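You operate a simulated robot arm through the tools that you are given. There is no shell and no other tool.

You are at the controls of a simulated robot arm. One attempt, no reset.

Task
Test the white jack lead, put it back in its rack and clip on a pass or fail tag.
Fine: pass if the tester says good; one tag, the others stay on the rail; leave the tester dial on jack.

It is judged by the outcome, as a careful person would: the job done as asked, and still so three seconds after it is handed in. It fails if anything else is knocked over, pushed out of place, dropped, spilled or broken.

Robot
A 6-joint arm with a fingered hand, fixed in place. Base frame: the origin is at the foot of the arm, x ahead of it, y to its left, z up. Units: m, degrees, N and s.
With the tool pointing down near the work surface it reaches from about 0.48 to 0.94 m from the base axis. Its first joint turns from -166.0 to 166.0 degrees. Payload 5 kg.
Tool frame: the origin (TCP) lies between the finger pads and is the grasp point; the fingertips stand 0.043 m ahead of it; z points along the fingers, y is the line along which they close. Largest opening 0.144 m; the body of the gripper starts 0.05 m behind the TCP. The gripper is a hand of 5 fingers: y runs from the thumb to the fingers, the wrist lies at [-0.021, -0.133, -0.233] in the tool frame, and closing takes about 1.5 s.
Orientation is that of the tool frame in the base frame, as [roll, pitch, yaw] about the fixed x, y, z axes, in that order (R = Rz(yaw) Ry(pitch) Rx(roll)). With the fingers straight down and the wrist toward the robot, the tool's x, y and z point along [0, 1, 0], [1, 0, 0] and [0, 0, -1] of the base frame.

Tools
- The arm moves only by the tool drive_tool. Its argument "deltas" is a list of rows, each a list of 2 entries, a list of its own where there are three numbers: the shift along the base's x, y, z in m, then the turn, a rotation vector about the base's x, y, z in degrees. In form: [[[dx, dy, dz], [rx, ry, rz]], ...]. A call has 1 to 20 rows; each row is the pose to reach, as a shift and turn from the pose commanded when the call began. "jaw" is the opening, from 0 (shut) to 1 (fully open), set as the call begins (left out, the last holds). Each row takes 0.2 s and may step no farther than 0.05 m and 8.6 degrees from the row before; otherwise, or with a gripper value out of range, the whole call is refused. A pose out of reach is approached as far as the arm can. The call stops where the force on the tool passes 40 N (or 10 N more than at its start, if that is more) or the arm is blocked; 0.2 s more then pass. The fingers move at their own pace (about 0.072 m/s each) and stop on an object; they squeeze with about 24 N. The grip force told is the motor's: it shows also when the fingers shut on nothing. Time passes only in rows, and 0.2 s behind the last, so rows that repeat a pose let the fingers close. It gives the time, the measured TCP pose, the force on the tool (base axes), the opening and the grip force at its end, in the units of the frame above (readings bear some noise), with the torque about the TCP (base axes, N m) and any sound that the robot's microphone picked up.
- Cameras (640 x 400 px; columns grow to the right, rows downward): "scene" is fixed at [0.2185, 0.5006, 1.4921]; the picture's right is [-0.21, -0.98, 0.00], its down [-0.86, 0.18, -0.47] and it looks along [0.46, -0.10, -0.88] (base axes); focal length 237 px, centre (320, 200). "wrist" rides on the gripper at [0.086, -0.108, -0.168] in the tool frame; the picture's right is [-0.80, 0.28, -0.53], its down [-0.54, -0.73, 0.42] and it looks along [-0.27, 0.63, 0.73] (tool axes); focal length 275 px, centre (320, 200). There is no depth. A picture from a camera that has moved, and an enlarged one, comes with that camera's place and axes in the base frame and with its lens.
- grab_frame(camera): a new picture of that camera. It takes no simulated time.
- move_column(by): slides the trunk up (or, below 0, down) by that many m; the arm rides with it, the base frame stays. It gives what a move gives, with no picture.
- move_fingers(index, middle, ring, little, thumb_bend, thumb_turn): sets how far each is bent, from 0 (flat) to 100 (curled in); at 30 the hand is open as for a grip, at 70 the pads meet at the TCP. One left out holds its place. A second passes; each finger stops where it meets its share of the squeeze, and holds until it gets a number again. A gripper value or a shape takes the hand back. It gives what a move gives, with no picture; readings hold the bend of each and the force on index, middle, ring, little, thumb and palm. thumb_turn goes from beside the hand (0) to across from the fingers (100), as for a grip.
- preshape(shape): the hand has 5 fingers and takes this shape, open, in about a second: jaw (thumb against the fingers, like two jaws); tri (thumb and two fingers); tip (a fingertip pinch); poke (one finger out to press); point (the index stretched); flat (the hand flat); cup (the hand cupped); fist (a fist). The gripper value then closes the fingers along that shape, each until it touches; the sizes above hold for jaw. It gives what a move gives, with no picture.
- enlarge(camera, box): a new picture of the part [left, top, right, bottom] of that camera's present view, enlarged. It takes no simulated time.
- close_job(): hands the job in; it is judged then, once.

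Places have to be worked out from the pictures, the camera data and where the tool is seen. Open the gripper and draw the arm clear of the work before you hand the job in, unless the task says otherwise.

The tools are called as a command line: name --argument value ..., lists and objects as JSON in quotes. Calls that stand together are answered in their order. drive_tool: Moves the arm, as the interface text tells. Its arguments: {"type":"object","properties":{"deltas":{"type":"array"},"jaw":{"type":"number"}},"required":["deltas"]} The other tools are called the same way: move_column (by) slides the trunk up or down; preshape (shape) gives the hand a shape; move_fingers (index, middle, ring, little, thumb_bend, thumb_turn) moves the fingers one by one; grab_frame (camera) takes a picture; enlarge (camera, box) takes an enlarged picture of a part of a camera's view; close_job () hands the job in.

At the start:

```text
time: 0.0
position: [0.5026, 0.3089, 1.1792]
ee_rot: [-179.9, 0.1, 90.0]
contact_force: [0.4, -0.1, -0.1]
wrist_torque: [0.01, -0.01, -0.01]
opening: 0.1434
grip_force: 0.1
shape: jaw
bend: [30.0, 30.0, 30.0, 30.0, 30.0, 98.0]
finger forces: [0.0, 0.0, 0.0, 0.0, 0.0, 0.1]
trunk travel left (down, up): [-0.475, 0.115]
```

scene: 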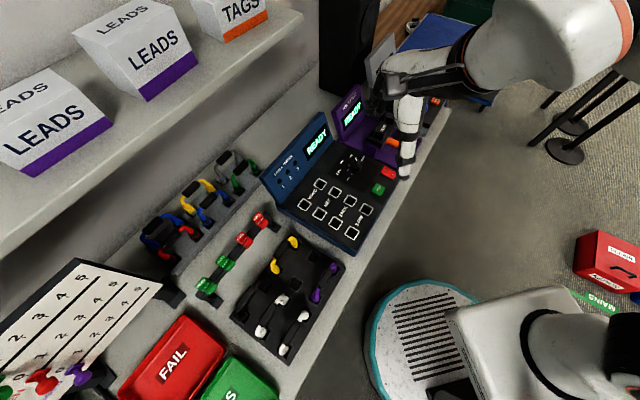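
wrist: 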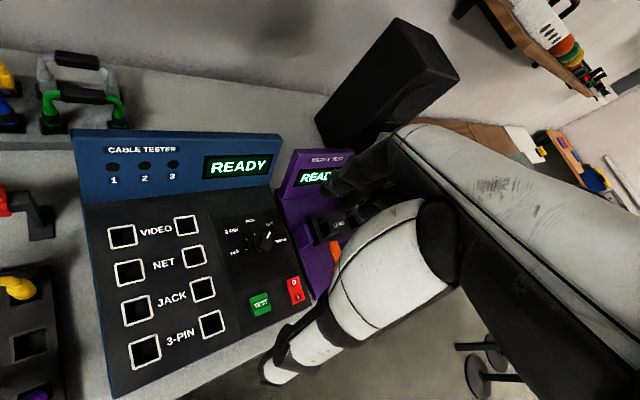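

I'll start by looking closely at the scene: the tester, the rack with leads, and the tag rail.

enlarge --camera "scene" --box '[220, 200, 360, 380]'

enlarge --camera "scene" --box '[130, 140, 290, 300]'

enlarge --camera "scene" --box '[250, 80, 450, 260]'

enlarge --camera "wrist" --box '[70, 120, 350, 400]'

```text
2.22 times, centred on (290, 290) of scene
camera zoom: at [0.2185, 0.5006, 1.4921], right [-0.21, -0.98, 0.0], down [-0.86, 0.18, -0.47], along [0.46, -0.1, -0.88], focal length 526 px, centre (387, 0)
```

zoom: 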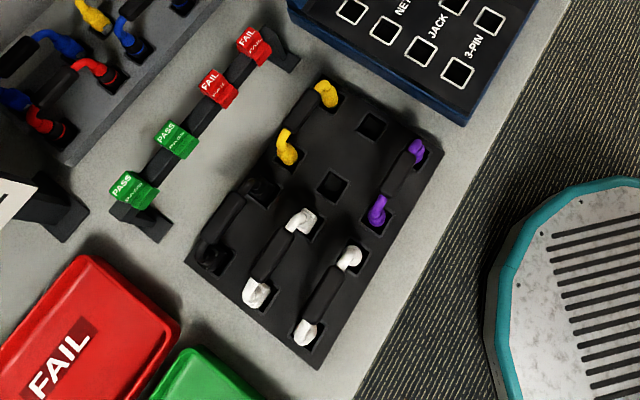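

```text
2.50 times, centred on (210, 220) of scene
camera zoom: at [0.2185, 0.5006, 1.4921], right [-0.21, -0.98, 0.0], down [-0.86, 0.18, -0.47], along [0.46, -0.1, -0.88], focal length 592 px, centre (595, 150)
```

zoom: 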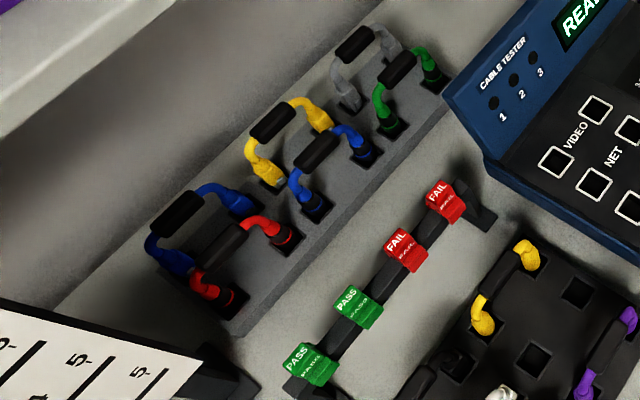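

```text
2.22 times, centred on (350, 170) of scene
camera zoom: at [0.2185, 0.5006, 1.4921], right [-0.21, -0.98, 0.0], down [-0.86, 0.18, -0.47], along [0.46, -0.1, -0.88], focal length 526 px, centre (253, 267)
```

zoom: 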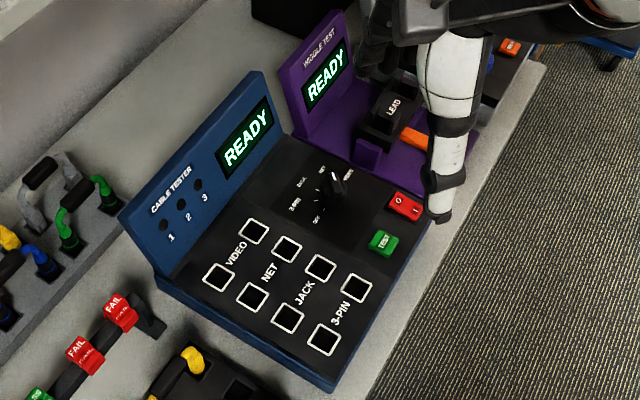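

```text
1.43 times, centred on (210, 260) of wrist
camera zoom: at [0.3954, 0.3949, 1.3463], right [0.28, -0.8, 0.53], down [-0.73, -0.54, -0.42], along [0.63, -0.27, -0.73], focal length 393 px, centre (477, 114)
```

zoom: 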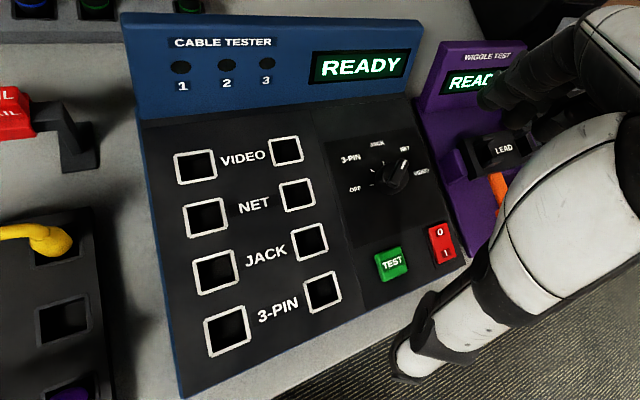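

The bench runs at about 45° to the base axes, with the tester panel at z≈0.915, the TEST button near (0.52, 0.265) and the rack near (0.29, 0.56). I'll keep the hand high, turn it 45° to line up with the bench and move toward the rack to look more closely.

drive_tool --deltas '[[[-0.035, 0.025, 0], [0, 0, 6]], [[-0.07, 0.05, 0], [0, 0, 12]], [[-0.105, 0.075, 0], [0, 0, 18]], [[-0.14, 0.1, 0], [0, 0, 24]], [[-0.175, 0.125, 0], [0, 0, 30]], [[-0.21, 0.15, 0], [0, 0, 36]], [[-0.245, 0.175, 0], [0, 0, 42]], [[-0.27, 0.2, 0], [0, 0, 45]], [[-0.3, 0.23, 0], [0, 0, 45]]]'

grab_frame --camera "wrist"

grab_frame --camera "scene"

```text
time: 2.0
position: [0.2036, 0.539, 1.1784]
ee_rot: [180.0, 0.0, 135.0]
contact_force: [1.1, -0.7, 0.3]
wrist_torque: [0.0, 0.03, -0.01]
opening: 0.1438
grip_force: 0.0
shape: jaw
bend: [30.0, 30.0, 30.0, 30.0, 30.0, 98.0]
finger forces: [0.1, 0.1, 0.0, 0.0, 0.0, 0.0]
trunk travel left (down, up): [-0.475, 0.115]
```

```text
taken
camera wrist: at [0.0666, 0.5235, 1.3449], right [0.76, -0.36, 0.53], down [-0.13, -0.9, -0.42], along [0.63, 0.25, -0.73], focal length 275 px, centre (320, 200)
```

wrist: 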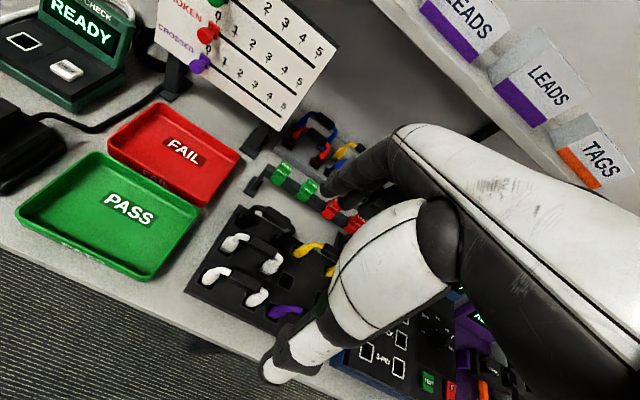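

```text
taken
```

scene: 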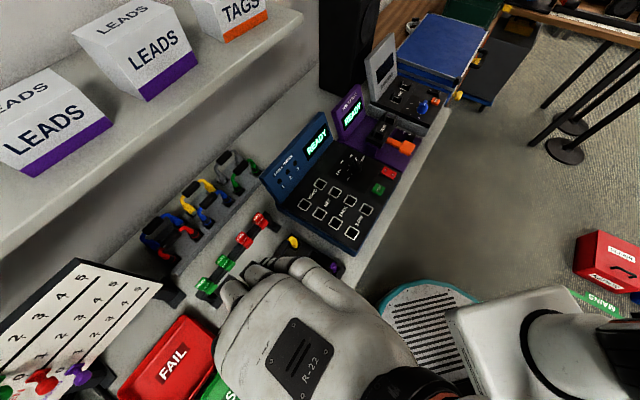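

The hand now covers the rack in the scene view, but the wrist view shows both white leads and the tester is clear in the scene view. I'll enlarge these.

enlarge --camera "wrist" --box '[180, 150, 360, 330]'

enlarge --camera "scene" --box '[270, 100, 420, 260]'

enlarge --camera "scene" --box '[325, 140, 405, 205]'

enlarge --camera "scene" --box '[180, 190, 300, 310]'

```text
2.22 times, centred on (270, 240) of wrist
camera zoom: at [0.0666, 0.5235, 1.3449], right [0.76, -0.36, 0.53], down [-0.13, -0.9, -0.42], along [0.63, 0.25, -0.73], focal length 612 px, centre (431, 111)
```

zoom: 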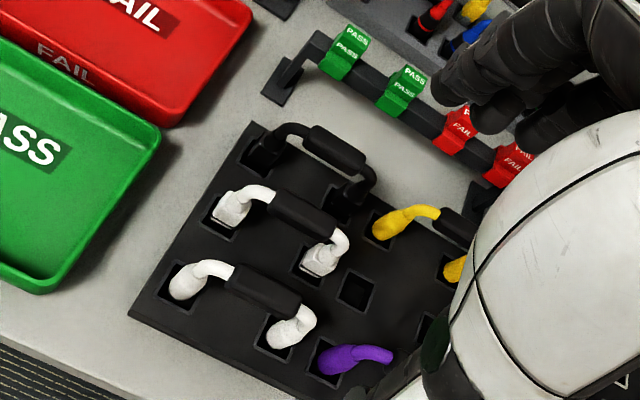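

```text
2.50 times, centred on (345, 180) of scene
camera zoom: at [0.2185, 0.5006, 1.4921], right [-0.21, -0.98, 0.0], down [-0.86, 0.18, -0.47], along [0.46, -0.1, -0.88], focal length 592 px, centre (258, 250)
```

zoom: 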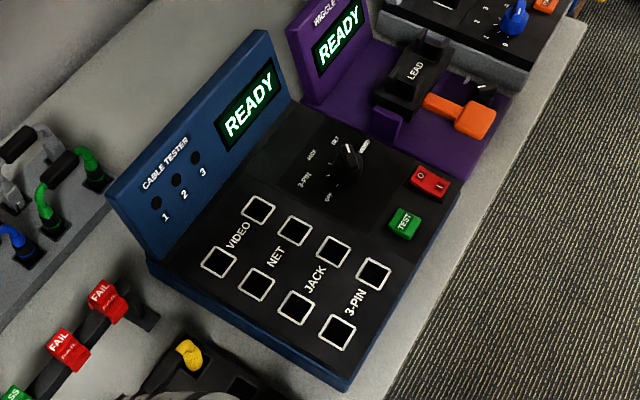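

```text
6.15 times, centred on (365, 172) of scene
camera zoom: at [0.2185, 0.5006, 1.4921], right [-0.21, -0.98, 0.0], down [-0.86, 0.18, -0.47], along [0.46, -0.1, -0.88], focal length 1456 px, centre (43, 369)
```

zoom: 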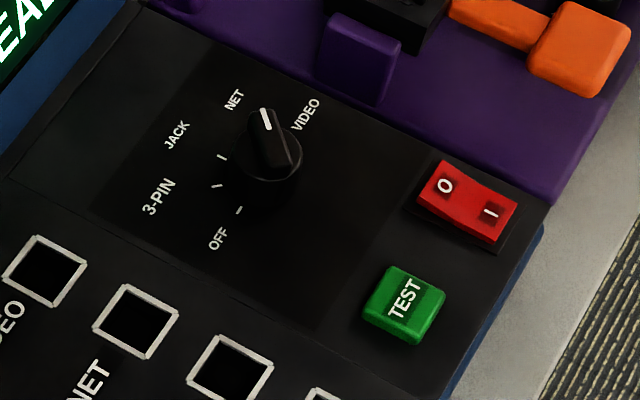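

```text
3.33 times, centred on (240, 250) of scene
camera zoom: at [0.2185, 0.5006, 1.4921], right [-0.21, -0.98, 0.0], down [-0.86, 0.18, -0.47], along [0.46, -0.1, -0.88], focal length 789 px, centre (587, 33)
```

zoom: 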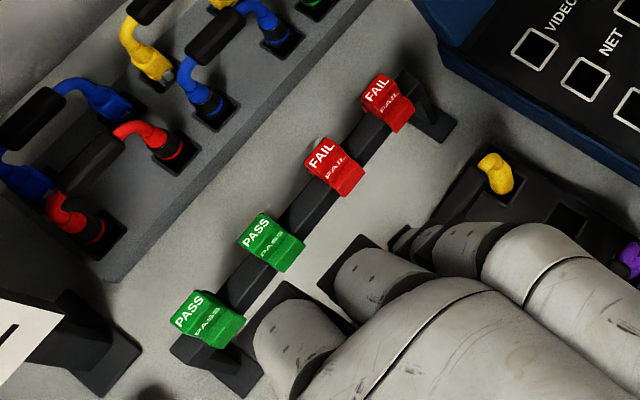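

The dial's pointer looks to be at or near VIDEO. One white lead has boxy plugs and the other rounder ones, so I'll lower the hand for a closer view to tell which is the jack.

drive_tool --deltas '[[[0.01, 0, -0.04], [0, 0, 0]], [[0.02, 0, -0.08], [0, 0, 0]], [[0.03, -0.0, -0.12], [0, 0, 0]]]'

grab_frame --camera "wrist"

enlarge --camera "wrist" --box '[150, 190, 310, 350]'

```text
time: 2.8
position: [0.2331, 0.5366, 1.0606]
ee_rot: [179.9, 0.1, 135.1]
contact_force: [0.2, -0.3, -0.2]
wrist_torque: [0.0, -0.01, 0.03]
opening: 0.1439
grip_force: 0.0
shape: jaw
bend: [30.0, 30.0, 30.0, 30.0, 30.0, 98.0]
finger forces: [0.1, 0.0, 0.0, 0.1, 0.1, 0.0]
trunk travel left (down, up): [-0.475, 0.115]
```

```text
taken
camera wrist: at [0.0962, 0.5199, 1.2267], right [0.76, -0.36, 0.53], down [-0.13, -0.9, -0.42], along [0.63, 0.26, -0.73], focal length 275 px, centre (320, 200)
```

wrist: 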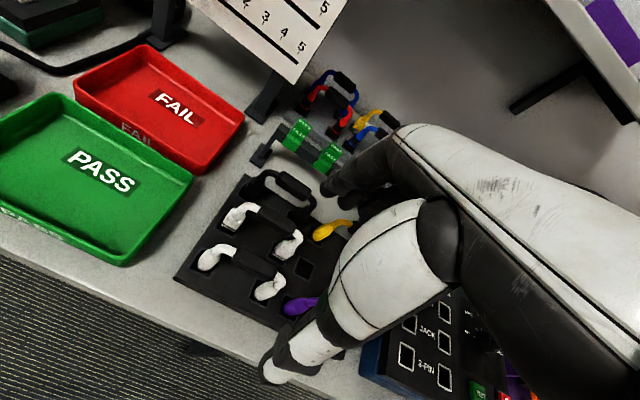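

```text
2.50 times, centred on (230, 270) of wrist
camera zoom: at [0.0962, 0.5199, 1.2267], right [0.76, -0.36, 0.53], down [-0.13, -0.9, -0.42], along [0.63, 0.26, -0.73], focal length 688 px, centre (545, 25)
```

zoom: 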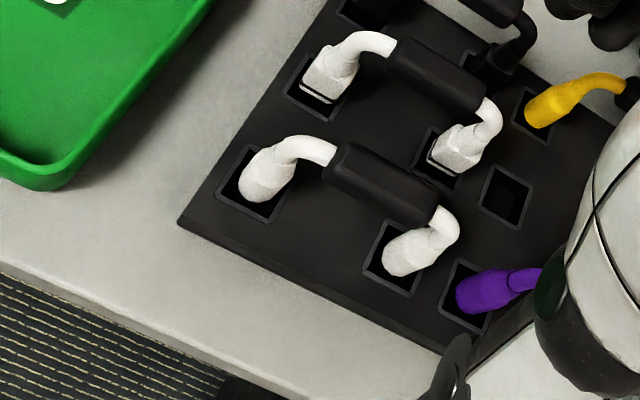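

The nearer white lead (bench-front row) has round jack-style plugs and the other white one has square net plugs. I put its bar at about (0.221, 0.558, 0.945), running parallel to the bench edge. I'll narrow the jaw, move above it and check the alignment.

drive_tool --deltas '[[[-0.006, 0.01, 0.0], [0, 0, 0]], [[-0.012, 0.021, 0.0], [0, 0, 0]], [[-0.012, 0.021, -0.02], [0, 0, 0]], [[-0.012, 0.021, -0.04], [0, 0, 0]], [[-0.012, 0.021, -0.04], [0, 0, 0]]]' --jaw 0.4

grab_frame --camera "wrist"

enlarge --camera "wrist" --box '[210, 160, 390, 340]'

grab_frame --camera "scene"

```text
time: 4.0
position: [0.2223, 0.5598, 1.0195]
ee_rot: [-179.9, 0.1, 135.0]
contact_force: [0.4, 0.1, -0.5]
wrist_torque: [0.0, 0.01, 0.01]
opening: 0.058
grip_force: 0.0
shape: jaw
bend: [74.0, 49.0, 46.0, 44.0, 73.0, 100.0]
finger forces: [0.0, 0.0, 0.0, 0.0, 0.2, 0.0]
trunk travel left (down, up): [-0.475, 0.115]
```

```text
taken
camera wrist: at [0.0844, 0.543, 1.1865], right [0.76, -0.36, 0.53], down [-0.13, -0.9, -0.42], along [0.63, 0.25, -0.73], focal length 275 px, centre (320, 200)
```

wrist: 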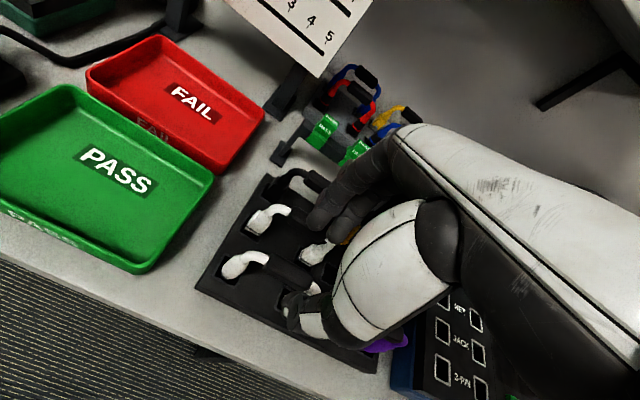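

```text
2.22 times, centred on (300, 250) of wrist
camera zoom: at [0.0844, 0.543, 1.1865], right [0.76, -0.36, 0.53], down [-0.13, -0.9, -0.42], along [0.63, 0.25, -0.73], focal length 612 px, centre (364, 89)
```

zoom: 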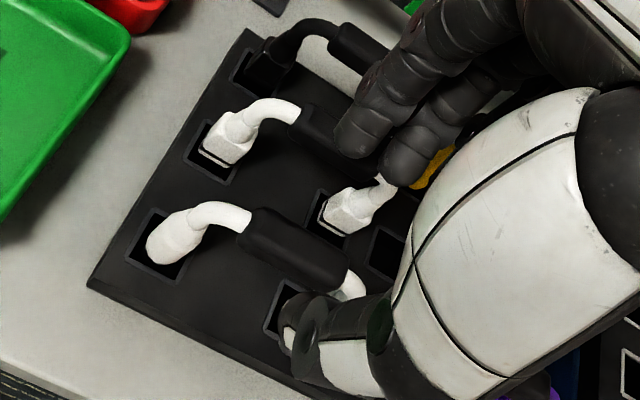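

```text
taken
```

scene: 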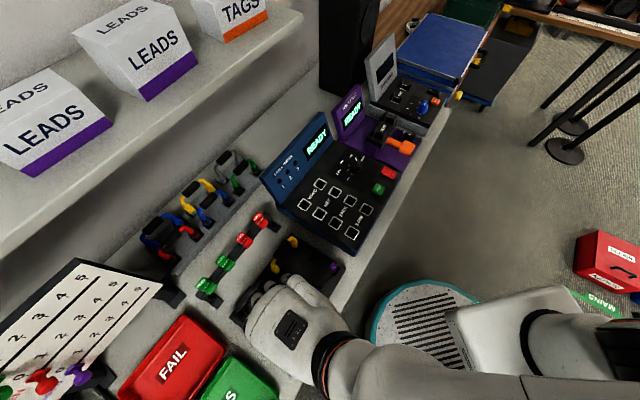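

The bar sits right below the TCP, but the reported bends are uneven (index 74, thumb 73, the others about 46). I'm still above the leads, so I'll straighten the index to see which finger it is.

move_fingers --index 49

enlarge --camera "wrist" --box '[210, 110, 450, 370]'

```text
time: 5.0
position: [0.2197, 0.5581, 1.0191]
ee_rot: [180.0, 0.1, 135.1]
contact_force: [0.4, -0.1, 0.1]
wrist_torque: [0.01, 0.02, -0.02]
opening: 0.0737
grip_force: 0.1
shape: fingers
bend: [49.0, 49.0, 46.0, 44.0, 73.0, 100.0]
finger forces: [0.0, 0.0, 0.1, 0.0, 0.1, 0.0]
trunk travel left (down, up): [-0.475, 0.115]
```

```text
1.54 times, centred on (330, 240) of wrist
camera zoom: at [0.0843, 0.5428, 1.1866], right [0.76, -0.36, 0.53], down [-0.13, -0.9, -0.42], along [0.63, 0.25, -0.73], focal length 424 px, centre (305, 138)
```

zoom: 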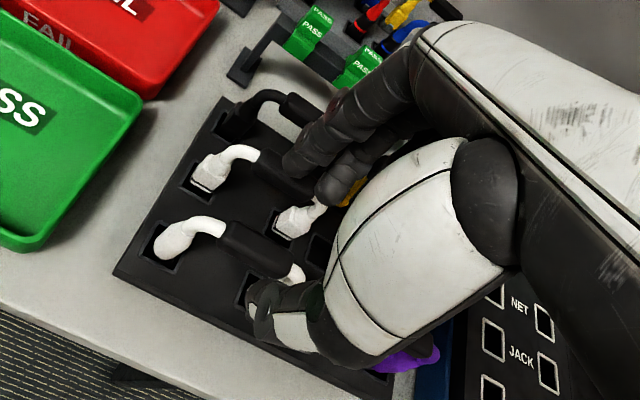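

The index is the finger nearest the camera, and the other three extend toward the purple lead. A thumb-and-two-finger grip would keep clear of it, so I'll try the tri shape at this safe height.

drive_tool --deltas '[[[0, 0, 0.03], [0, 0, 0]], [[0, 0, 0.06], [0, 0, 0]]]'

preshape --shape "tri"

drive_tool --deltas '[[[0, 0, 0], [0, 0, 0]], [[0, 0, 0], [0, 0, 0]], [[0, 0, 0], [0, 0, 0]], [[0, 0, 0], [0, 0, 0]], [[0, 0, 0], [0, 0, 0]]]' --jaw 0.4

grab_frame --camera "wrist"

enlarge --camera "wrist" --box '[210, 110, 450, 370]'

```text
time: 5.6
position: [0.2203, 0.558, 1.0775]
ee_rot: [180.0, 0.1, 135.1]
contact_force: [-0.7, -0.2, -0.1]
wrist_torque: [0.02, 0.01, 0.03]
opening: 0.0733
grip_force: 0.1
shape: fingers
bend: [49.0, 49.0, 46.0, 44.0, 73.0, 100.0]
finger forces: [0.0, 0.0, 0.1, 0.0, 0.0, 0.1]
trunk travel left (down, up): [-0.475, 0.115]
```

```text
time: 6.5
position: [0.2197, 0.5592, 1.0783]
ee_rot: [180.0, 0.0, 135.0]
contact_force: [-0.9, -0.1, 0.3]
wrist_torque: [0.02, 0.03, -0.02]
opening: 0.1438
grip_force: 0.0
shape: tri
bend: [30.0, 30.0, 99.0, 99.0, 30.0, 98.0]
finger forces: [0.0, 0.0, 0.1, 0.0, 0.0, 0.0]
trunk travel left (down, up): [-0.475, 0.115]
```

```text
time: 7.7
position: [0.2205, 0.5599, 1.079]
ee_rot: [180.0, -0.1, 135.0]
contact_force: [-0.3, 1.3, 0.6]
wrist_torque: [-0.01, 0.01, 0.04]
opening: 0.0581
grip_force: 0.0
shape: tri
bend: [74.0, 49.0, 99.0, 99.0, 73.0, 100.0]
finger forces: [0.0, 0.0, 0.0, 0.0, 0.0, 0.1]
trunk travel left (down, up): [-0.475, 0.115]
```

```text
taken
camera wrist: at [0.0836, 0.5439, 1.2454], right [0.76, -0.36, 0.53], down [-0.13, -0.9, -0.42], along [0.63, 0.25, -0.73], focal length 275 px, centre (320, 200)
```

wrist: 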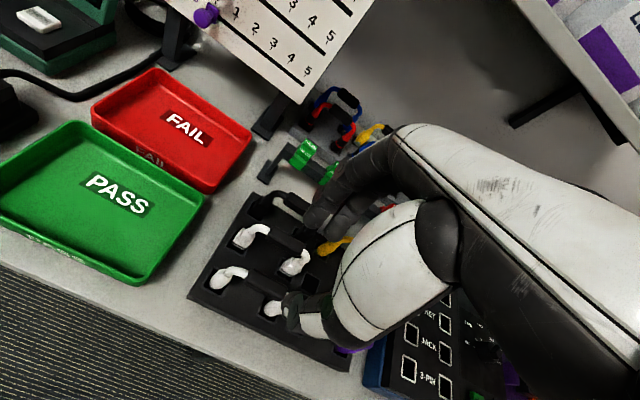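

```text
1.54 times, centred on (330, 240) of wrist
camera zoom: at [0.0836, 0.5439, 1.2454], right [0.76, -0.36, 0.53], down [-0.13, -0.9, -0.42], along [0.63, 0.25, -0.73], focal length 424 px, centre (305, 138)
```

zoom: 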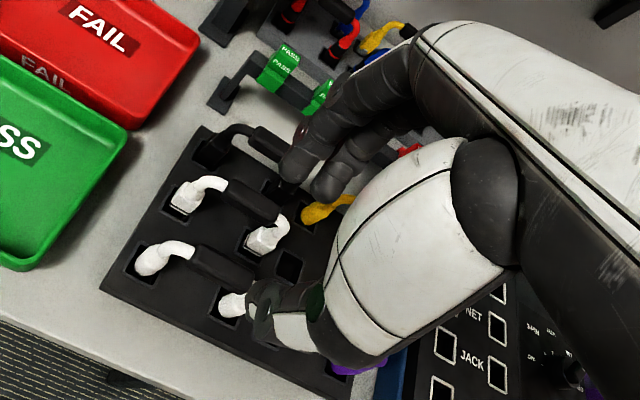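

The tri shape keeps the ring and little fingers curled out of the way. I'll shift slightly so the index and middle fingers straddle the bar's centre, lower until the tips are just above it, and check.

drive_tool --deltas '[[[-0.007, 0.0085, -0.02], [0, 0, 0]], [[-0.007, 0.0085, -0.04], [0, 0, 0]], [[-0.007, 0.0085, -0.06], [0, 0, 0]], [[-0.007, 0.0085, -0.08], [0, 0, 0]]]'

enlarge --camera "wrist" --box '[210, 160, 390, 340]'

```text
time: 8.7
position: [0.2131, 0.5689, 0.9996]
ee_rot: [-180.0, 0.0, 135.1]
contact_force: [-1.0, 0.1, 0.1]
wrist_torque: [-0.05, 0.01, 0.0]
opening: 0.058
grip_force: 0.0
shape: tri
bend: [74.0, 49.0, 99.0, 99.0, 73.0, 100.0]
finger forces: [0.2, 0.0, 0.1, 0.0, 0.0, 0.1]
trunk travel left (down, up): [-0.475, 0.115]
```

```text
2.22 times, centred on (300, 250) of wrist
camera zoom: at [0.0763, 0.5522, 1.166], right [0.76, -0.36, 0.53], down [-0.13, -0.9, -0.42], along [0.63, 0.25, -0.73], focal length 612 px, centre (364, 89)
```

zoom: 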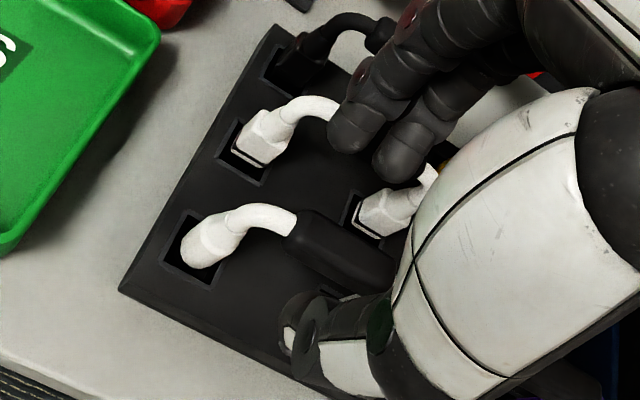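

Alignment is good to a few millimetres, but the next lead's bar is only about 55 mm away. I'll narrow the opening and lower partway.

drive_tool --deltas '[[[-0.0018, -0.0018, 0], [0, 0, 0]], [[-0.0018, -0.0018, 0], [0, 0, 0]], [[-0.0018, -0.0018, 0], [0, 0, 0]], [[-0.0018, -0.0018, -0.01], [0, 0, 0]], [[-0.0018, -0.0018, -0.02], [0, 0, 0]], [[-0.0018, -0.0018, -0.025], [0, 0, 0]]]' --jaw 0.29

enlarge --camera "wrist" --box '[210, 160, 390, 340]'

enlarge --camera "scene" --box '[200, 220, 360, 380]'

```text
time: 10.1
position: [0.2113, 0.5672, 0.9826]
ee_rot: [179.3, -0.3, 135.1]
contact_force: [1.1, -2.0, 39.3]
wrist_torque: [1.05, -1.79, -0.11]
opening: 0.0435
grip_force: 0.1
shape: tri
bend: [74.0, 54.0, 99.0, 99.0, 74.0, 100.0]
finger forces: [0.1, 38.7, 0.1, 0.0, 0.0, 0.0]
trunk travel left (down, up): [-0.475, 0.115]
```

```text
2.22 times, centred on (300, 250) of wrist
camera zoom: at [0.0745, 0.5492, 1.1479], right [0.76, -0.37, 0.53], down [-0.13, -0.89, -0.43], along [0.64, 0.26, -0.73], focal length 612 px, centre (364, 89)
```

zoom: 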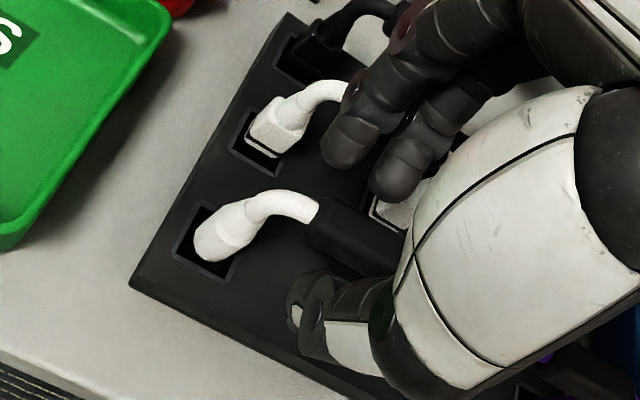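

```text
2.50 times, centred on (280, 300) of scene
camera zoom: at [0.2185, 0.5006, 1.4921], right [-0.21, -0.98, 0.0], down [-0.86, 0.18, -0.47], along [0.46, -0.1, -0.88], focal length 592 px, centre (420, -50)
```

zoom: 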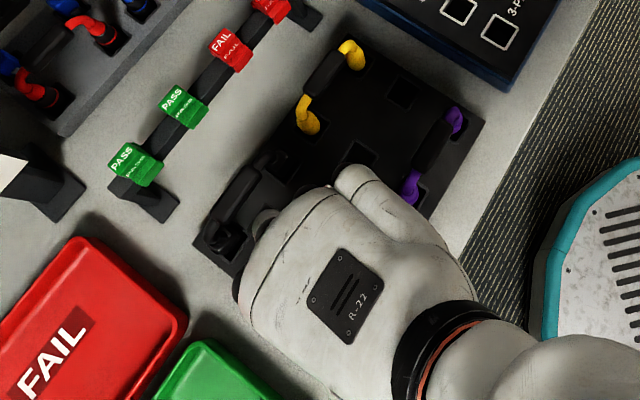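

The middle finger pressed on the neighbouring lead (about 39 N), so I'm backing up right away. I'll switch to a thumb-and-index pinch, which is narrower.

drive_tool --deltas '[[[0, 0, 0.02], [0, 0, 0]], [[0, 0, 0.06], [0, 0, 0]], [[0, 0, 0.1], [0, 0, 0]]]'

preshape --shape "tip"

drive_tool --deltas '[[[0, 0, 0], [0, 0, 0]], [[0, 0, 0], [0, 0, 0]], [[0, 0, 0], [0, 0, 0]], [[0, 0, 0], [0, 0, 0]], [[0, 0, 0], [0, 0, 0]]]' --jaw 0.3

grab_frame --camera "wrist"

enlarge --camera "wrist" --box '[180, 150, 380, 350]'

```text
time: 10.9
position: [0.2093, 0.5665, 1.0751]
ee_rot: [-179.9, 0.0, 134.9]
contact_force: [0.4, -0.3, -0.5]
wrist_torque: [0.03, -0.01, 0.04]
opening: 0.0424
grip_force: 0.1
shape: tri
bend: [74.0, 54.0, 99.0, 99.0, 74.0, 100.0]
finger forces: [0.0, 0.0, 0.0, 0.0, 0.0, 0.0]
trunk travel left (down, up): [-0.475, 0.115]
```

```text
time: 11.8
position: [0.2107, 0.5673, 1.0754]
ee_rot: [180.0, 0.0, 135.0]
contact_force: [0.5, 0.2, -0.2]
wrist_torque: [0.0, -0.02, 0.04]
opening: 0.1437
grip_force: 0.1
shape: tip
bend: [30.0, 98.0, 99.0, 99.0, 30.0, 98.0]
finger forces: [0.1, 0.0, 0.0, 0.1, 0.0, 0.1]
trunk travel left (down, up): [-0.475, 0.115]
```

```text
time: 13.0
position: [0.2102, 0.5664, 1.0753]
ee_rot: [179.9, 0.0, 135.0]
contact_force: [0.0, -0.3, 0.1]
wrist_torque: [-0.01, 0.01, 0.05]
opening: 0.044
grip_force: 0.0
shape: tip
bend: [73.0, 98.0, 99.0, 99.0, 74.0, 100.0]
finger forces: [0.0, 0.0, 0.0, 0.0, 0.0, 0.1]
trunk travel left (down, up): [-0.475, 0.115]
```

```text
taken
camera wrist: at [0.0739, 0.5509, 1.2425], right [0.76, -0.36, 0.53], down [-0.13, -0.9, -0.42], along [0.63, 0.25, -0.73], focal length 275 px, centre (320, 200)
```

wrist: 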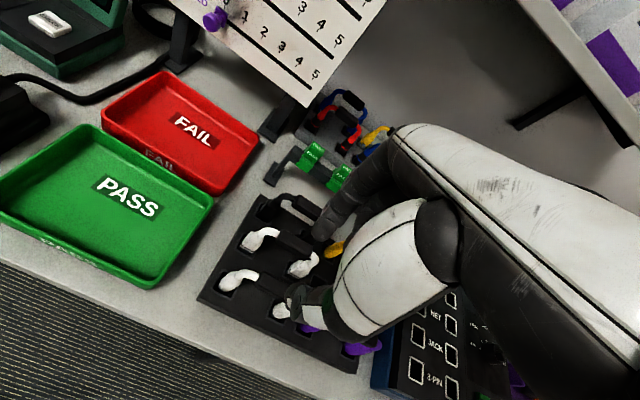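

```text
2.00 times, centred on (280, 250) of wrist
camera zoom: at [0.0739, 0.5509, 1.2425], right [0.76, -0.36, 0.53], down [-0.13, -0.9, -0.42], along [0.63, 0.25, -0.73], focal length 551 px, centre (400, 100)
```

zoom: 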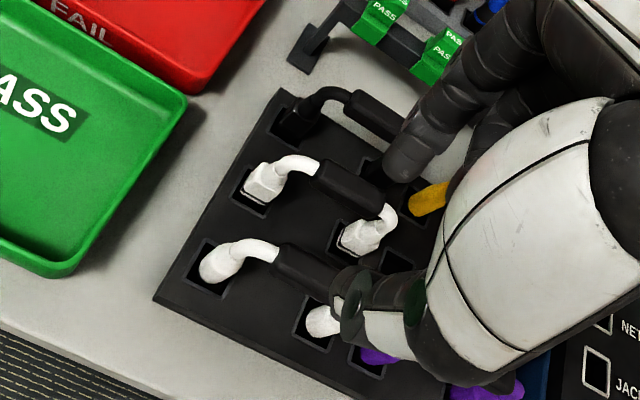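

The square-plug lead is still seated. With the pinch shape, the bar centre is about 12 mm toward the tester from the TCP and aligned across. I'll shift 10 mm that way and lower, watching the force.

drive_tool --deltas '[[[0.007, -0.007, 0], [0, 0, 0]], [[0.007, -0.007, -0.03], [0, 0, 0]], [[0.007, -0.007, -0.06], [0, 0, 0]], [[0.007, -0.007, -0.08], [0, 0, 0]], [[0.007, -0.007, -0.095], [0, 0, 0]]]'

enlarge --camera "wrist" --box '[210, 160, 390, 340]'

```text
time: 14.2
position: [0.2195, 0.5589, 0.9785]
ee_rot: [-180.0, 0.0, 135.0]
contact_force: [-0.9, -0.3, -0.3]
wrist_torque: [-0.01, 0.03, 0.03]
opening: 0.0441
grip_force: 0.0
shape: tip
bend: [73.0, 98.0, 99.0, 99.0, 74.0, 100.0]
finger forces: [0.0, 0.0, 0.0, 0.0, 0.0, 0.0]
trunk travel left (down, up): [-0.475, 0.115]
```

```text
2.22 times, centred on (300, 250) of wrist
camera zoom: at [0.0825, 0.5438, 1.1454], right [0.76, -0.36, 0.53], down [-0.13, -0.9, -0.42], along [0.63, 0.25, -0.73], focal length 612 px, centre (364, 89)
```

zoom: 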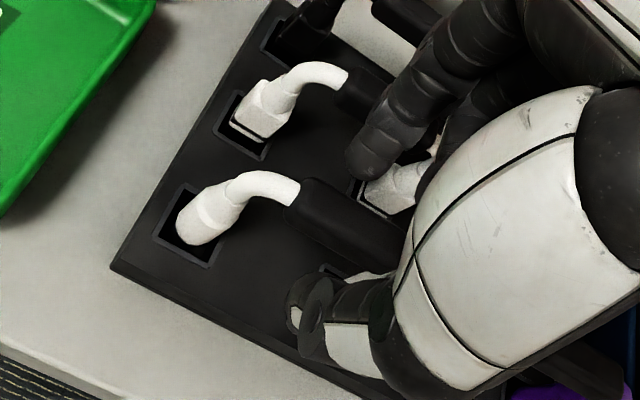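

The bar is centred between thumb and index. I'll continue down to grip height.

drive_tool --deltas '[[[0, 0, -0.01], [0, 0, 0]], [[0, 0, -0.02], [0, 0, 0]], [[0, 0, -0.03], [0, 0, 0]], [[0, 0, -0.033], [0, 0, 0]]]'

enlarge --camera "wrist" --box '[210, 160, 390, 340]'

```text
time: 15.2
position: [0.2175, 0.5593, 0.9472]
ee_rot: [179.7, -0.2, 135.0]
contact_force: [2.5, -0.2, 9.9]
wrist_torque: [-0.05, -0.11, 0.03]
opening: 0.0439
grip_force: 0.1
shape: tip
bend: [73.0, 98.0, 99.0, 99.0, 74.0, 100.0]
finger forces: [0.1, 9.3, 0.1, 0.0, 0.0, 0.1]
trunk travel left (down, up): [-0.475, 0.115]
```

```text
2.22 times, centred on (300, 250) of wrist
camera zoom: at [0.0821, 0.5436, 1.1139], right [0.76, -0.36, 0.53], down [-0.13, -0.9, -0.43], along [0.63, 0.26, -0.73], focal length 612 px, centre (364, 89)
```

zoom: 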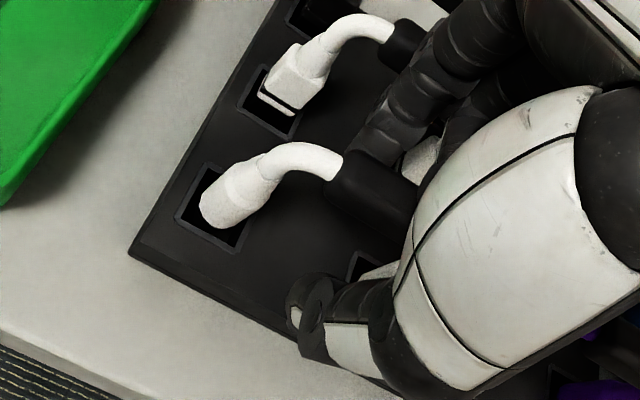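

The curled middle finger is lightly touching something below it (9 N). The bar is already between the pads, so I'll rise 4 mm to unload it and close.

drive_tool --deltas '[[[0, 0, 0.006], [0, 0, 0]], [[0, 0, 0.006], [0, 0, 0]], [[0, 0, 0.006], [0, 0, 0]], [[0, 0, 0.006], [0, 0, 0]], [[0, 0, 0.006], [0, 0, 0]], [[0, 0, 0.006], [0, 0, 0]], [[0, 0, 0.006], [0, 0, 0]], [[0, 0, 0.006], [0, 0, 0]]]' --jaw 0

enlarge --camera "wrist" --box '[210, 160, 390, 340]'

```text
time: 17.0
position: [0.218, 0.5589, 0.9512]
ee_rot: [-180.0, 0.0, 135.0]
contact_force: [-0.2, -0.2, -0.5]
wrist_torque: [0.01, -0.03, 0.01]
opening: 0.0009
grip_force: 23.8
shape: tip
bend: [70.0, 100.0, 100.0, 100.0, 71.0, 100.0]
finger forces: [6.8, 0.0, 0.0, 0.0, 0.0, 0.0]
trunk travel left (down, up): [-0.475, 0.115]
```

```text
2.22 times, centred on (300, 250) of wrist
camera zoom: at [0.0822, 0.5434, 1.1181], right [0.76, -0.36, 0.53], down [-0.13, -0.9, -0.42], along [0.63, 0.25, -0.73], focal length 612 px, centre (364, 89)
```

zoom: 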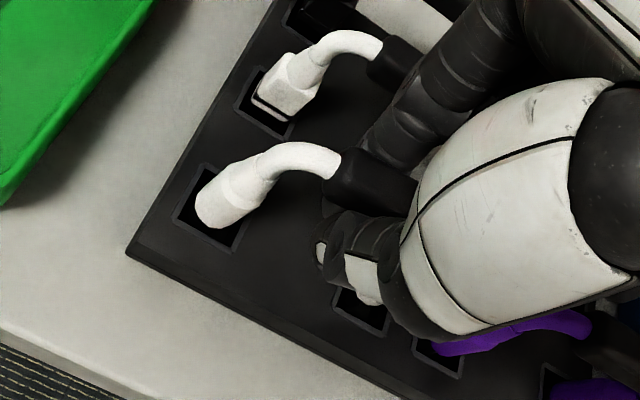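

The fingertips met beneath the bar, so it is caged rather than pinched. I'll reopen, rise about 18 mm and close again.

drive_tool --deltas '[[[0, 0, 0], [0, 0, 0]], [[0, 0, 0], [0, 0, 0]], [[0, 0, 0], [0, 0, 0]], [[0, 0, 0], [0, 0, 0]], [[0, 0, 0.008], [0, 0, 0]], [[0, 0, 0.018], [0, 0, 0]], [[0, 0, 0.018], [0, 0, 0]]]' --jaw 0.3

drive_tool --deltas '[[[0, 0, 0], [0, 0, 0]], [[0, 0, 0], [0, 0, 0]], [[0, 0, 0], [0, 0, 0]], [[0, 0, 0], [0, 0, 0]], [[0, 0, 0], [0, 0, 0]], [[0, 0, 0], [0, 0, 0]]]' --jaw 0

enlarge --camera "wrist" --box '[210, 160, 390, 340]'

```text
time: 18.6
position: [0.2198, 0.5595, 0.9698]
ee_rot: [-180.0, 0.1, 135.0]
contact_force: [0.3, 0.8, 1.2]
wrist_torque: [0.03, 0.02, -0.01]
opening: 0.0425
grip_force: 0.1
shape: tip
bend: [73.0, 98.0, 99.0, 99.0, 74.0, 100.0]
finger forces: [0.0, 0.0, 0.0, 0.0, 0.1, 0.0]
trunk travel left (down, up): [-0.475, 0.115]
```

```text
time: 20.0
position: [0.2192, 0.5594, 0.9706]
ee_rot: [-179.9, 0.0, 135.0]
contact_force: [0.3, 0.6, -0.6]
wrist_torque: [0.01, -0.03, 0.0]
opening: 0.0131
grip_force: 23.8
shape: tip
bend: [71.0, 100.0, 100.0, 100.0, 73.0, 100.0]
finger forces: [21.4, 0.1, 0.0, 0.0, 21.3, 0.0]
trunk travel left (down, up): [-0.475, 0.115]
```

```text
2.22 times, centred on (300, 250) of wrist
camera zoom: at [0.0825, 0.5434, 1.1367], right [0.76, -0.36, 0.53], down [-0.13, -0.9, -0.42], along [0.63, 0.25, -0.73], focal length 612 px, centre (364, 89)
```

zoom: 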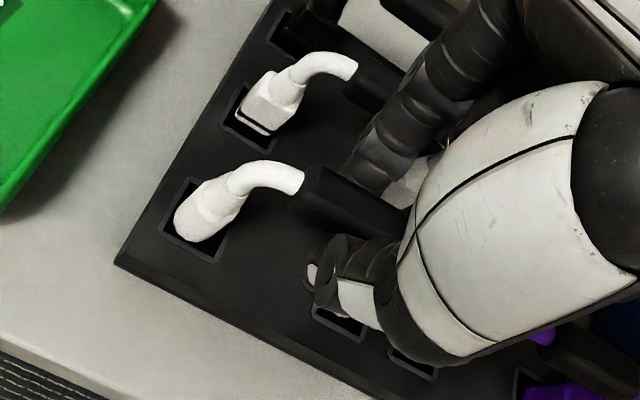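

The pinch holds the bar now: opening 13 mm, 21 N on both the index and thumb. I'll lift straight up and check the lead, especially the plug tips.

drive_tool --deltas '[[[0, 0, 0.005], [0, 0, 0]], [[0, 0, 0.015], [0, 0, 0]], [[0, 0, 0.03], [0, 0, 0]], [[0, 0, 0.05], [0, 0, 0]], [[0, 0, 0.075], [0, 0, 0]], [[0, 0, 0.1], [0, 0, 0]], [[0, 0, 0.13], [0, 0, 0]]]'

grab_frame --camera "wrist"

enlarge --camera "wrist" --box '[210, 160, 390, 340]'

enlarge --camera "scene" --box '[180, 190, 360, 370]'

```text
time: 21.6
position: [0.218, 0.5606, 1.1006]
ee_rot: [-180.0, -0.1, 135.0]
contact_force: [-1.0, -0.2, -1.4]
wrist_torque: [0.02, 0.03, 0.0]
opening: 0.013
grip_force: 23.7
shape: tip
bend: [71.0, 100.0, 100.0, 100.0, 73.0, 100.0]
finger forces: [21.4, 0.0, 0.0, 0.0, 21.3, 0.0]
trunk travel left (down, up): [-0.475, 0.115]
```

```text
taken
camera wrist: at [0.0814, 0.5443, 1.2672], right [0.76, -0.36, 0.53], down [-0.13, -0.9, -0.42], along [0.63, 0.25, -0.73], focal length 275 px, centre (320, 200)
```

wrist: 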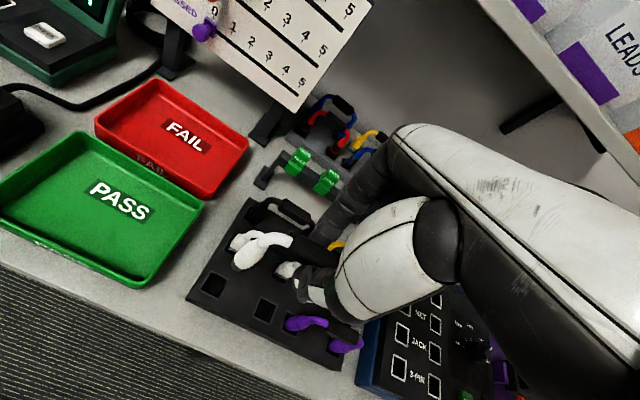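

```text
2.22 times, centred on (300, 250) of wrist
camera zoom: at [0.0814, 0.5443, 1.2672], right [0.76, -0.36, 0.53], down [-0.13, -0.9, -0.42], along [0.63, 0.25, -0.73], focal length 612 px, centre (364, 89)
```

zoom: 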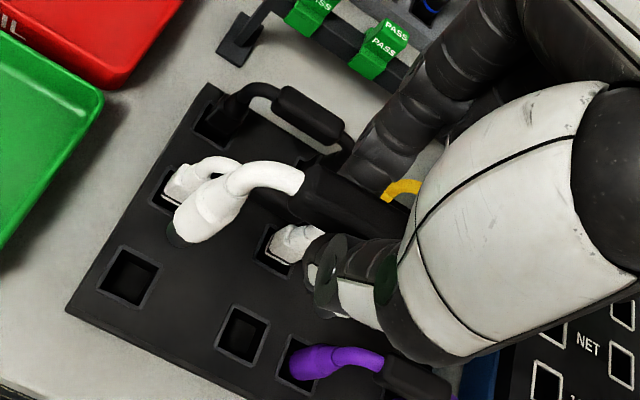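

```text
2.22 times, centred on (270, 280) of scene
camera zoom: at [0.2185, 0.5006, 1.4921], right [-0.21, -0.98, 0.0], down [-0.86, 0.18, -0.47], along [0.46, -0.1, -0.88], focal length 526 px, centre (431, 22)
```

zoom: 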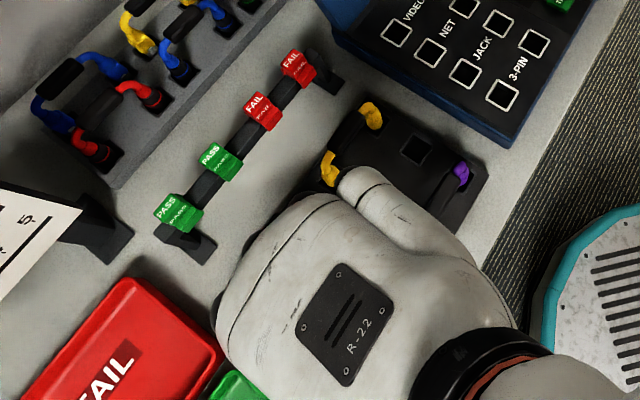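

The lead is out and hasn't shifted in the grip, and its two empty rack slots are visible. I'll carry it to above the JACK sockets, near (0.479, 0.380), and align by matching the pixel positions the rack slots have now.

drive_tool --deltas '[[[0.01, -0.007, 0.02], [0, 0, 0]], [[0.035, -0.025, 0.03], [0, 0, 0]], [[0.07, -0.05, 0.03], [0, 0, 0]], [[0.105, -0.075, 0.03], [0, 0, 0]], [[0.14, -0.1, 0.03], [0, 0, 0]], [[0.175, -0.125, 0.03], [0, 0, 0]], [[0.21, -0.15, 0.03], [0, 0, 0]], [[0.235, -0.168, 0.03], [0, 0, 0]], [[0.257, -0.183, 0.03], [0, 0, 0]], [[0.257, -0.183, 0.03], [0, 0, 0]]]'

grab_frame --camera "wrist"

enlarge --camera "wrist" --box '[210, 160, 390, 340]'

grab_frame --camera "scene"

```text
time: 23.8
position: [0.4776, 0.3768, 1.1296]
ee_rot: [-180.0, -0.1, 134.9]
contact_force: [-0.1, -0.6, -1.9]
wrist_torque: [-0.02, 0.02, -0.03]
opening: 0.0129
grip_force: 23.9
shape: tip
bend: [71.0, 100.0, 100.0, 100.0, 73.0, 100.0]
finger forces: [21.3, 0.0, 0.0, 0.0, 21.3, 0.0]
trunk travel left (down, up): [-0.475, 0.115]
```

```text
taken
camera wrist: at [0.3409, 0.3604, 1.2972], right [0.76, -0.36, 0.53], down [-0.13, -0.9, -0.42], along [0.63, 0.25, -0.73], focal length 275 px, centre (320, 200)
```

wrist: 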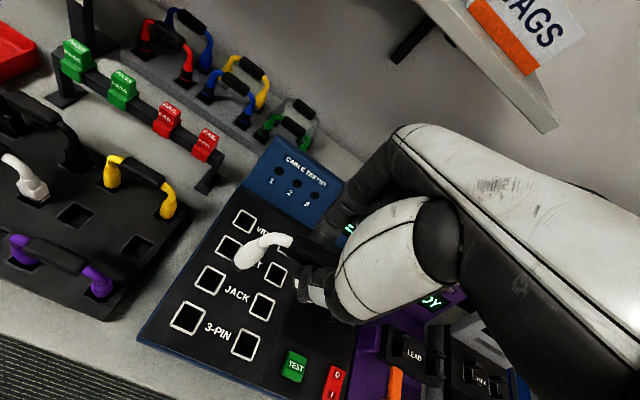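

```text
2.22 times, centred on (300, 250) of wrist
camera zoom: at [0.3409, 0.3604, 1.2972], right [0.76, -0.36, 0.53], down [-0.13, -0.9, -0.42], along [0.63, 0.25, -0.73], focal length 612 px, centre (364, 89)
```

zoom: 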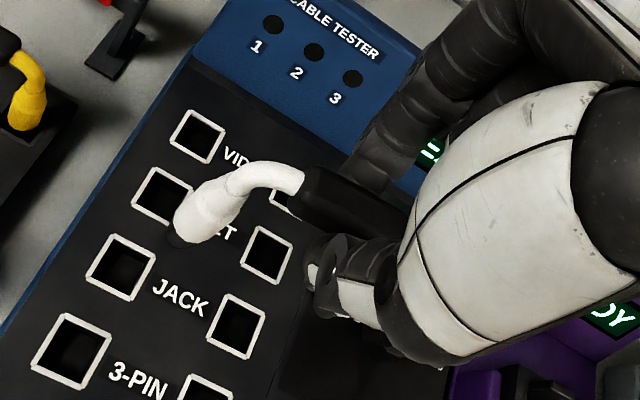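

```text
taken
```

scene: 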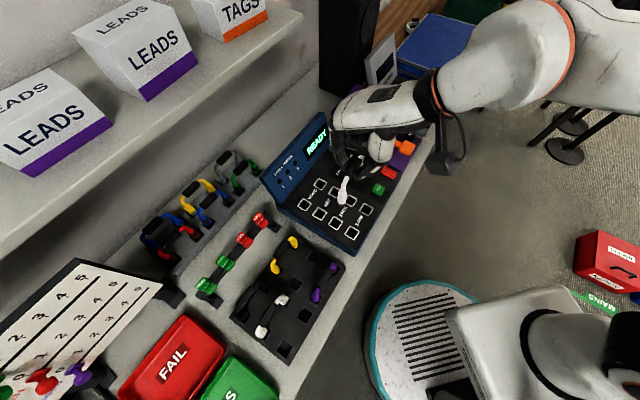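

The JACK sockets appear 4–8 px from where the rack slots appeared, with nearly the same spacing, so I'm about 6 mm off. I'll shift (-1, +6) mm, lower to just above the panel and check the plug against the socket.

drive_tool --deltas '[[[-0.001, 0.006, 0], [0, 0, 0]], [[-0.001, 0.006, -0.03], [0, 0, 0]], [[-0.001, 0.006, -0.06], [0, 0, 0]], [[-0.001, 0.006, -0.08], [0, 0, 0]], [[-0.001, 0.006, -0.08], [0, 0, 0]]]'

grab_frame --camera "wrist"

enlarge --camera "wrist" --box '[210, 160, 390, 340]'

enlarge --camera "scene" --box '[290, 140, 410, 260]'

```text
time: 25.0
position: [0.4754, 0.383, 1.0495]
ee_rot: [180.0, 0.0, 135.0]
contact_force: [-0.4, -0.5, -1.3]
wrist_torque: [-0.02, 0.0, 0.01]
opening: 0.0131
grip_force: 24.3
shape: tip
bend: [71.0, 100.0, 100.0, 100.0, 73.0, 100.0]
finger forces: [21.3, 0.0, 0.0, 0.0, 21.2, 0.0]
trunk travel left (down, up): [-0.475, 0.115]
```

```text
taken
camera wrist: at [0.3388, 0.3664, 1.2165], right [0.76, -0.36, 0.53], down [-0.13, -0.9, -0.42], along [0.63, 0.25, -0.73], focal length 275 px, centre (320, 200)
```

wrist: 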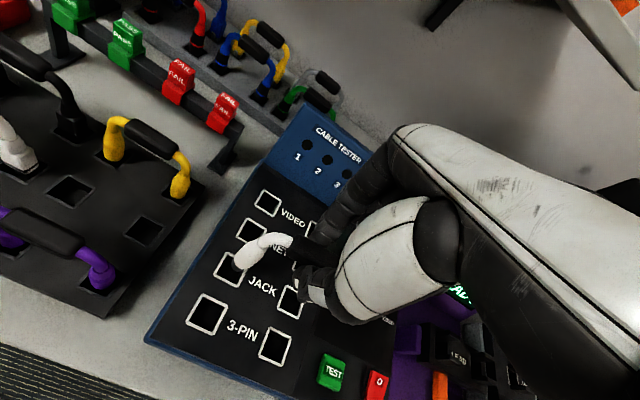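

```text
2.22 times, centred on (300, 250) of wrist
camera zoom: at [0.3388, 0.3664, 1.2165], right [0.76, -0.36, 0.53], down [-0.13, -0.9, -0.42], along [0.63, 0.25, -0.73], focal length 612 px, centre (364, 89)
```

zoom: 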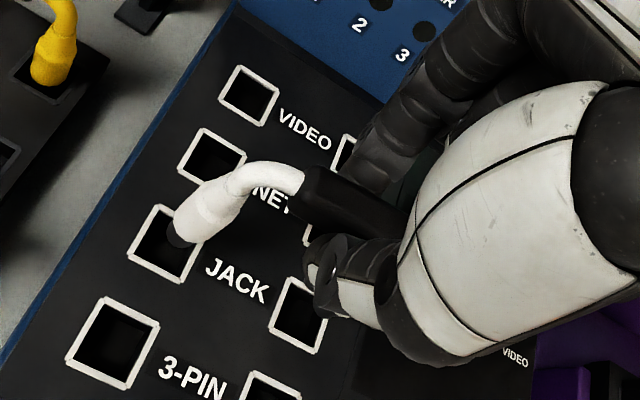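

```text
3.33 times, centred on (350, 200) of scene
camera zoom: at [0.2185, 0.5006, 1.4921], right [-0.21, -0.98, 0.0], down [-0.86, 0.18, -0.47], along [0.46, -0.1, -0.88], focal length 789 px, centre (220, 200)
```

zoom: 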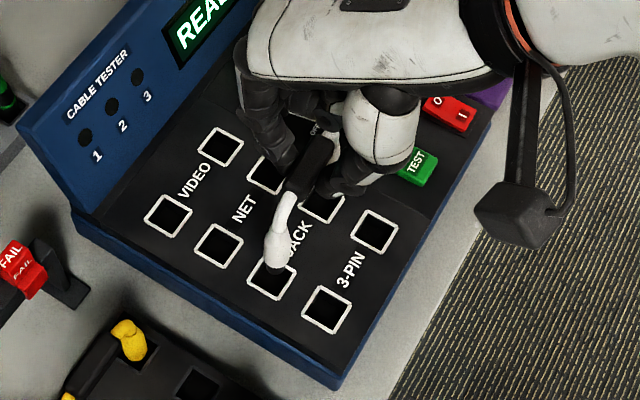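

Working it through with the hole spacing (about 80 mm), the panel is at z≈0.91, the lead is centred on the TCP, and both plugs line up with the JACK sockets to within about 2 mm. I'll lower gently and watch the force.

drive_tool --deltas '[[[0, 0, -0.005], [0, 0, 0]], [[0, 0, -0.01], [0, 0, 0]], [[0, 0, -0.014], [0, 0, 0]], [[0, 0, -0.014], [0, 0, 0]]]'

enlarge --camera "wrist" --box '[210, 160, 390, 340]'

enlarge --camera "scene" --box '[310, 160, 390, 240]'

```text
time: 26.0
position: [0.4743, 0.3835, 1.0352]
ee_rot: [180.0, 0.0, 135.0]
contact_force: [-0.1, -0.1, -0.5]
wrist_torque: [-0.02, -0.01, 0.02]
opening: 0.0133
grip_force: 24.0
shape: tip
bend: [71.0, 100.0, 100.0, 100.0, 73.0, 100.0]
finger forces: [21.3, 0.0, 0.0, 0.0, 21.3, 0.1]
trunk travel left (down, up): [-0.475, 0.115]
```

```text
2.22 times, centred on (300, 250) of wrist
camera zoom: at [0.3385, 0.367, 1.2028], right [0.76, -0.36, 0.53], down [-0.13, -0.9, -0.42], along [0.63, 0.25, -0.73], focal length 612 px, centre (364, 89)
```

zoom: 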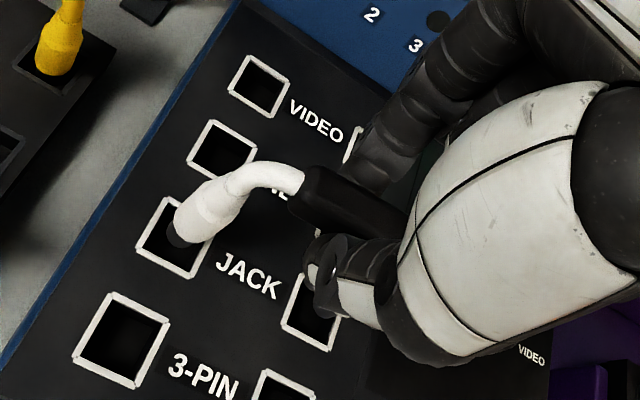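

```text
5.00 times, centred on (350, 200) of scene
camera zoom: at [0.2185, 0.5006, 1.4921], right [-0.21, -0.98, 0.0], down [-0.86, 0.18, -0.47], along [0.46, -0.1, -0.88], focal length 1183 px, centre (170, 200)
```

zoom: 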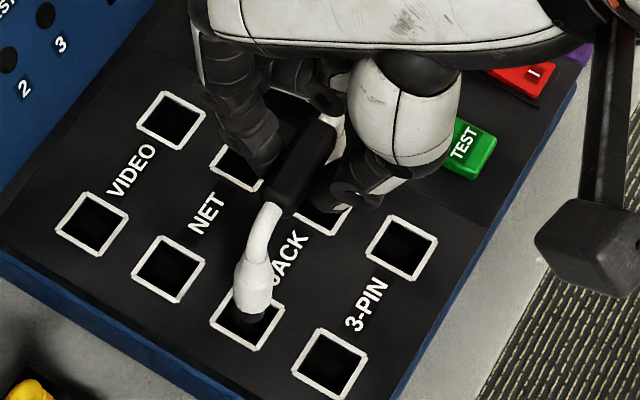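

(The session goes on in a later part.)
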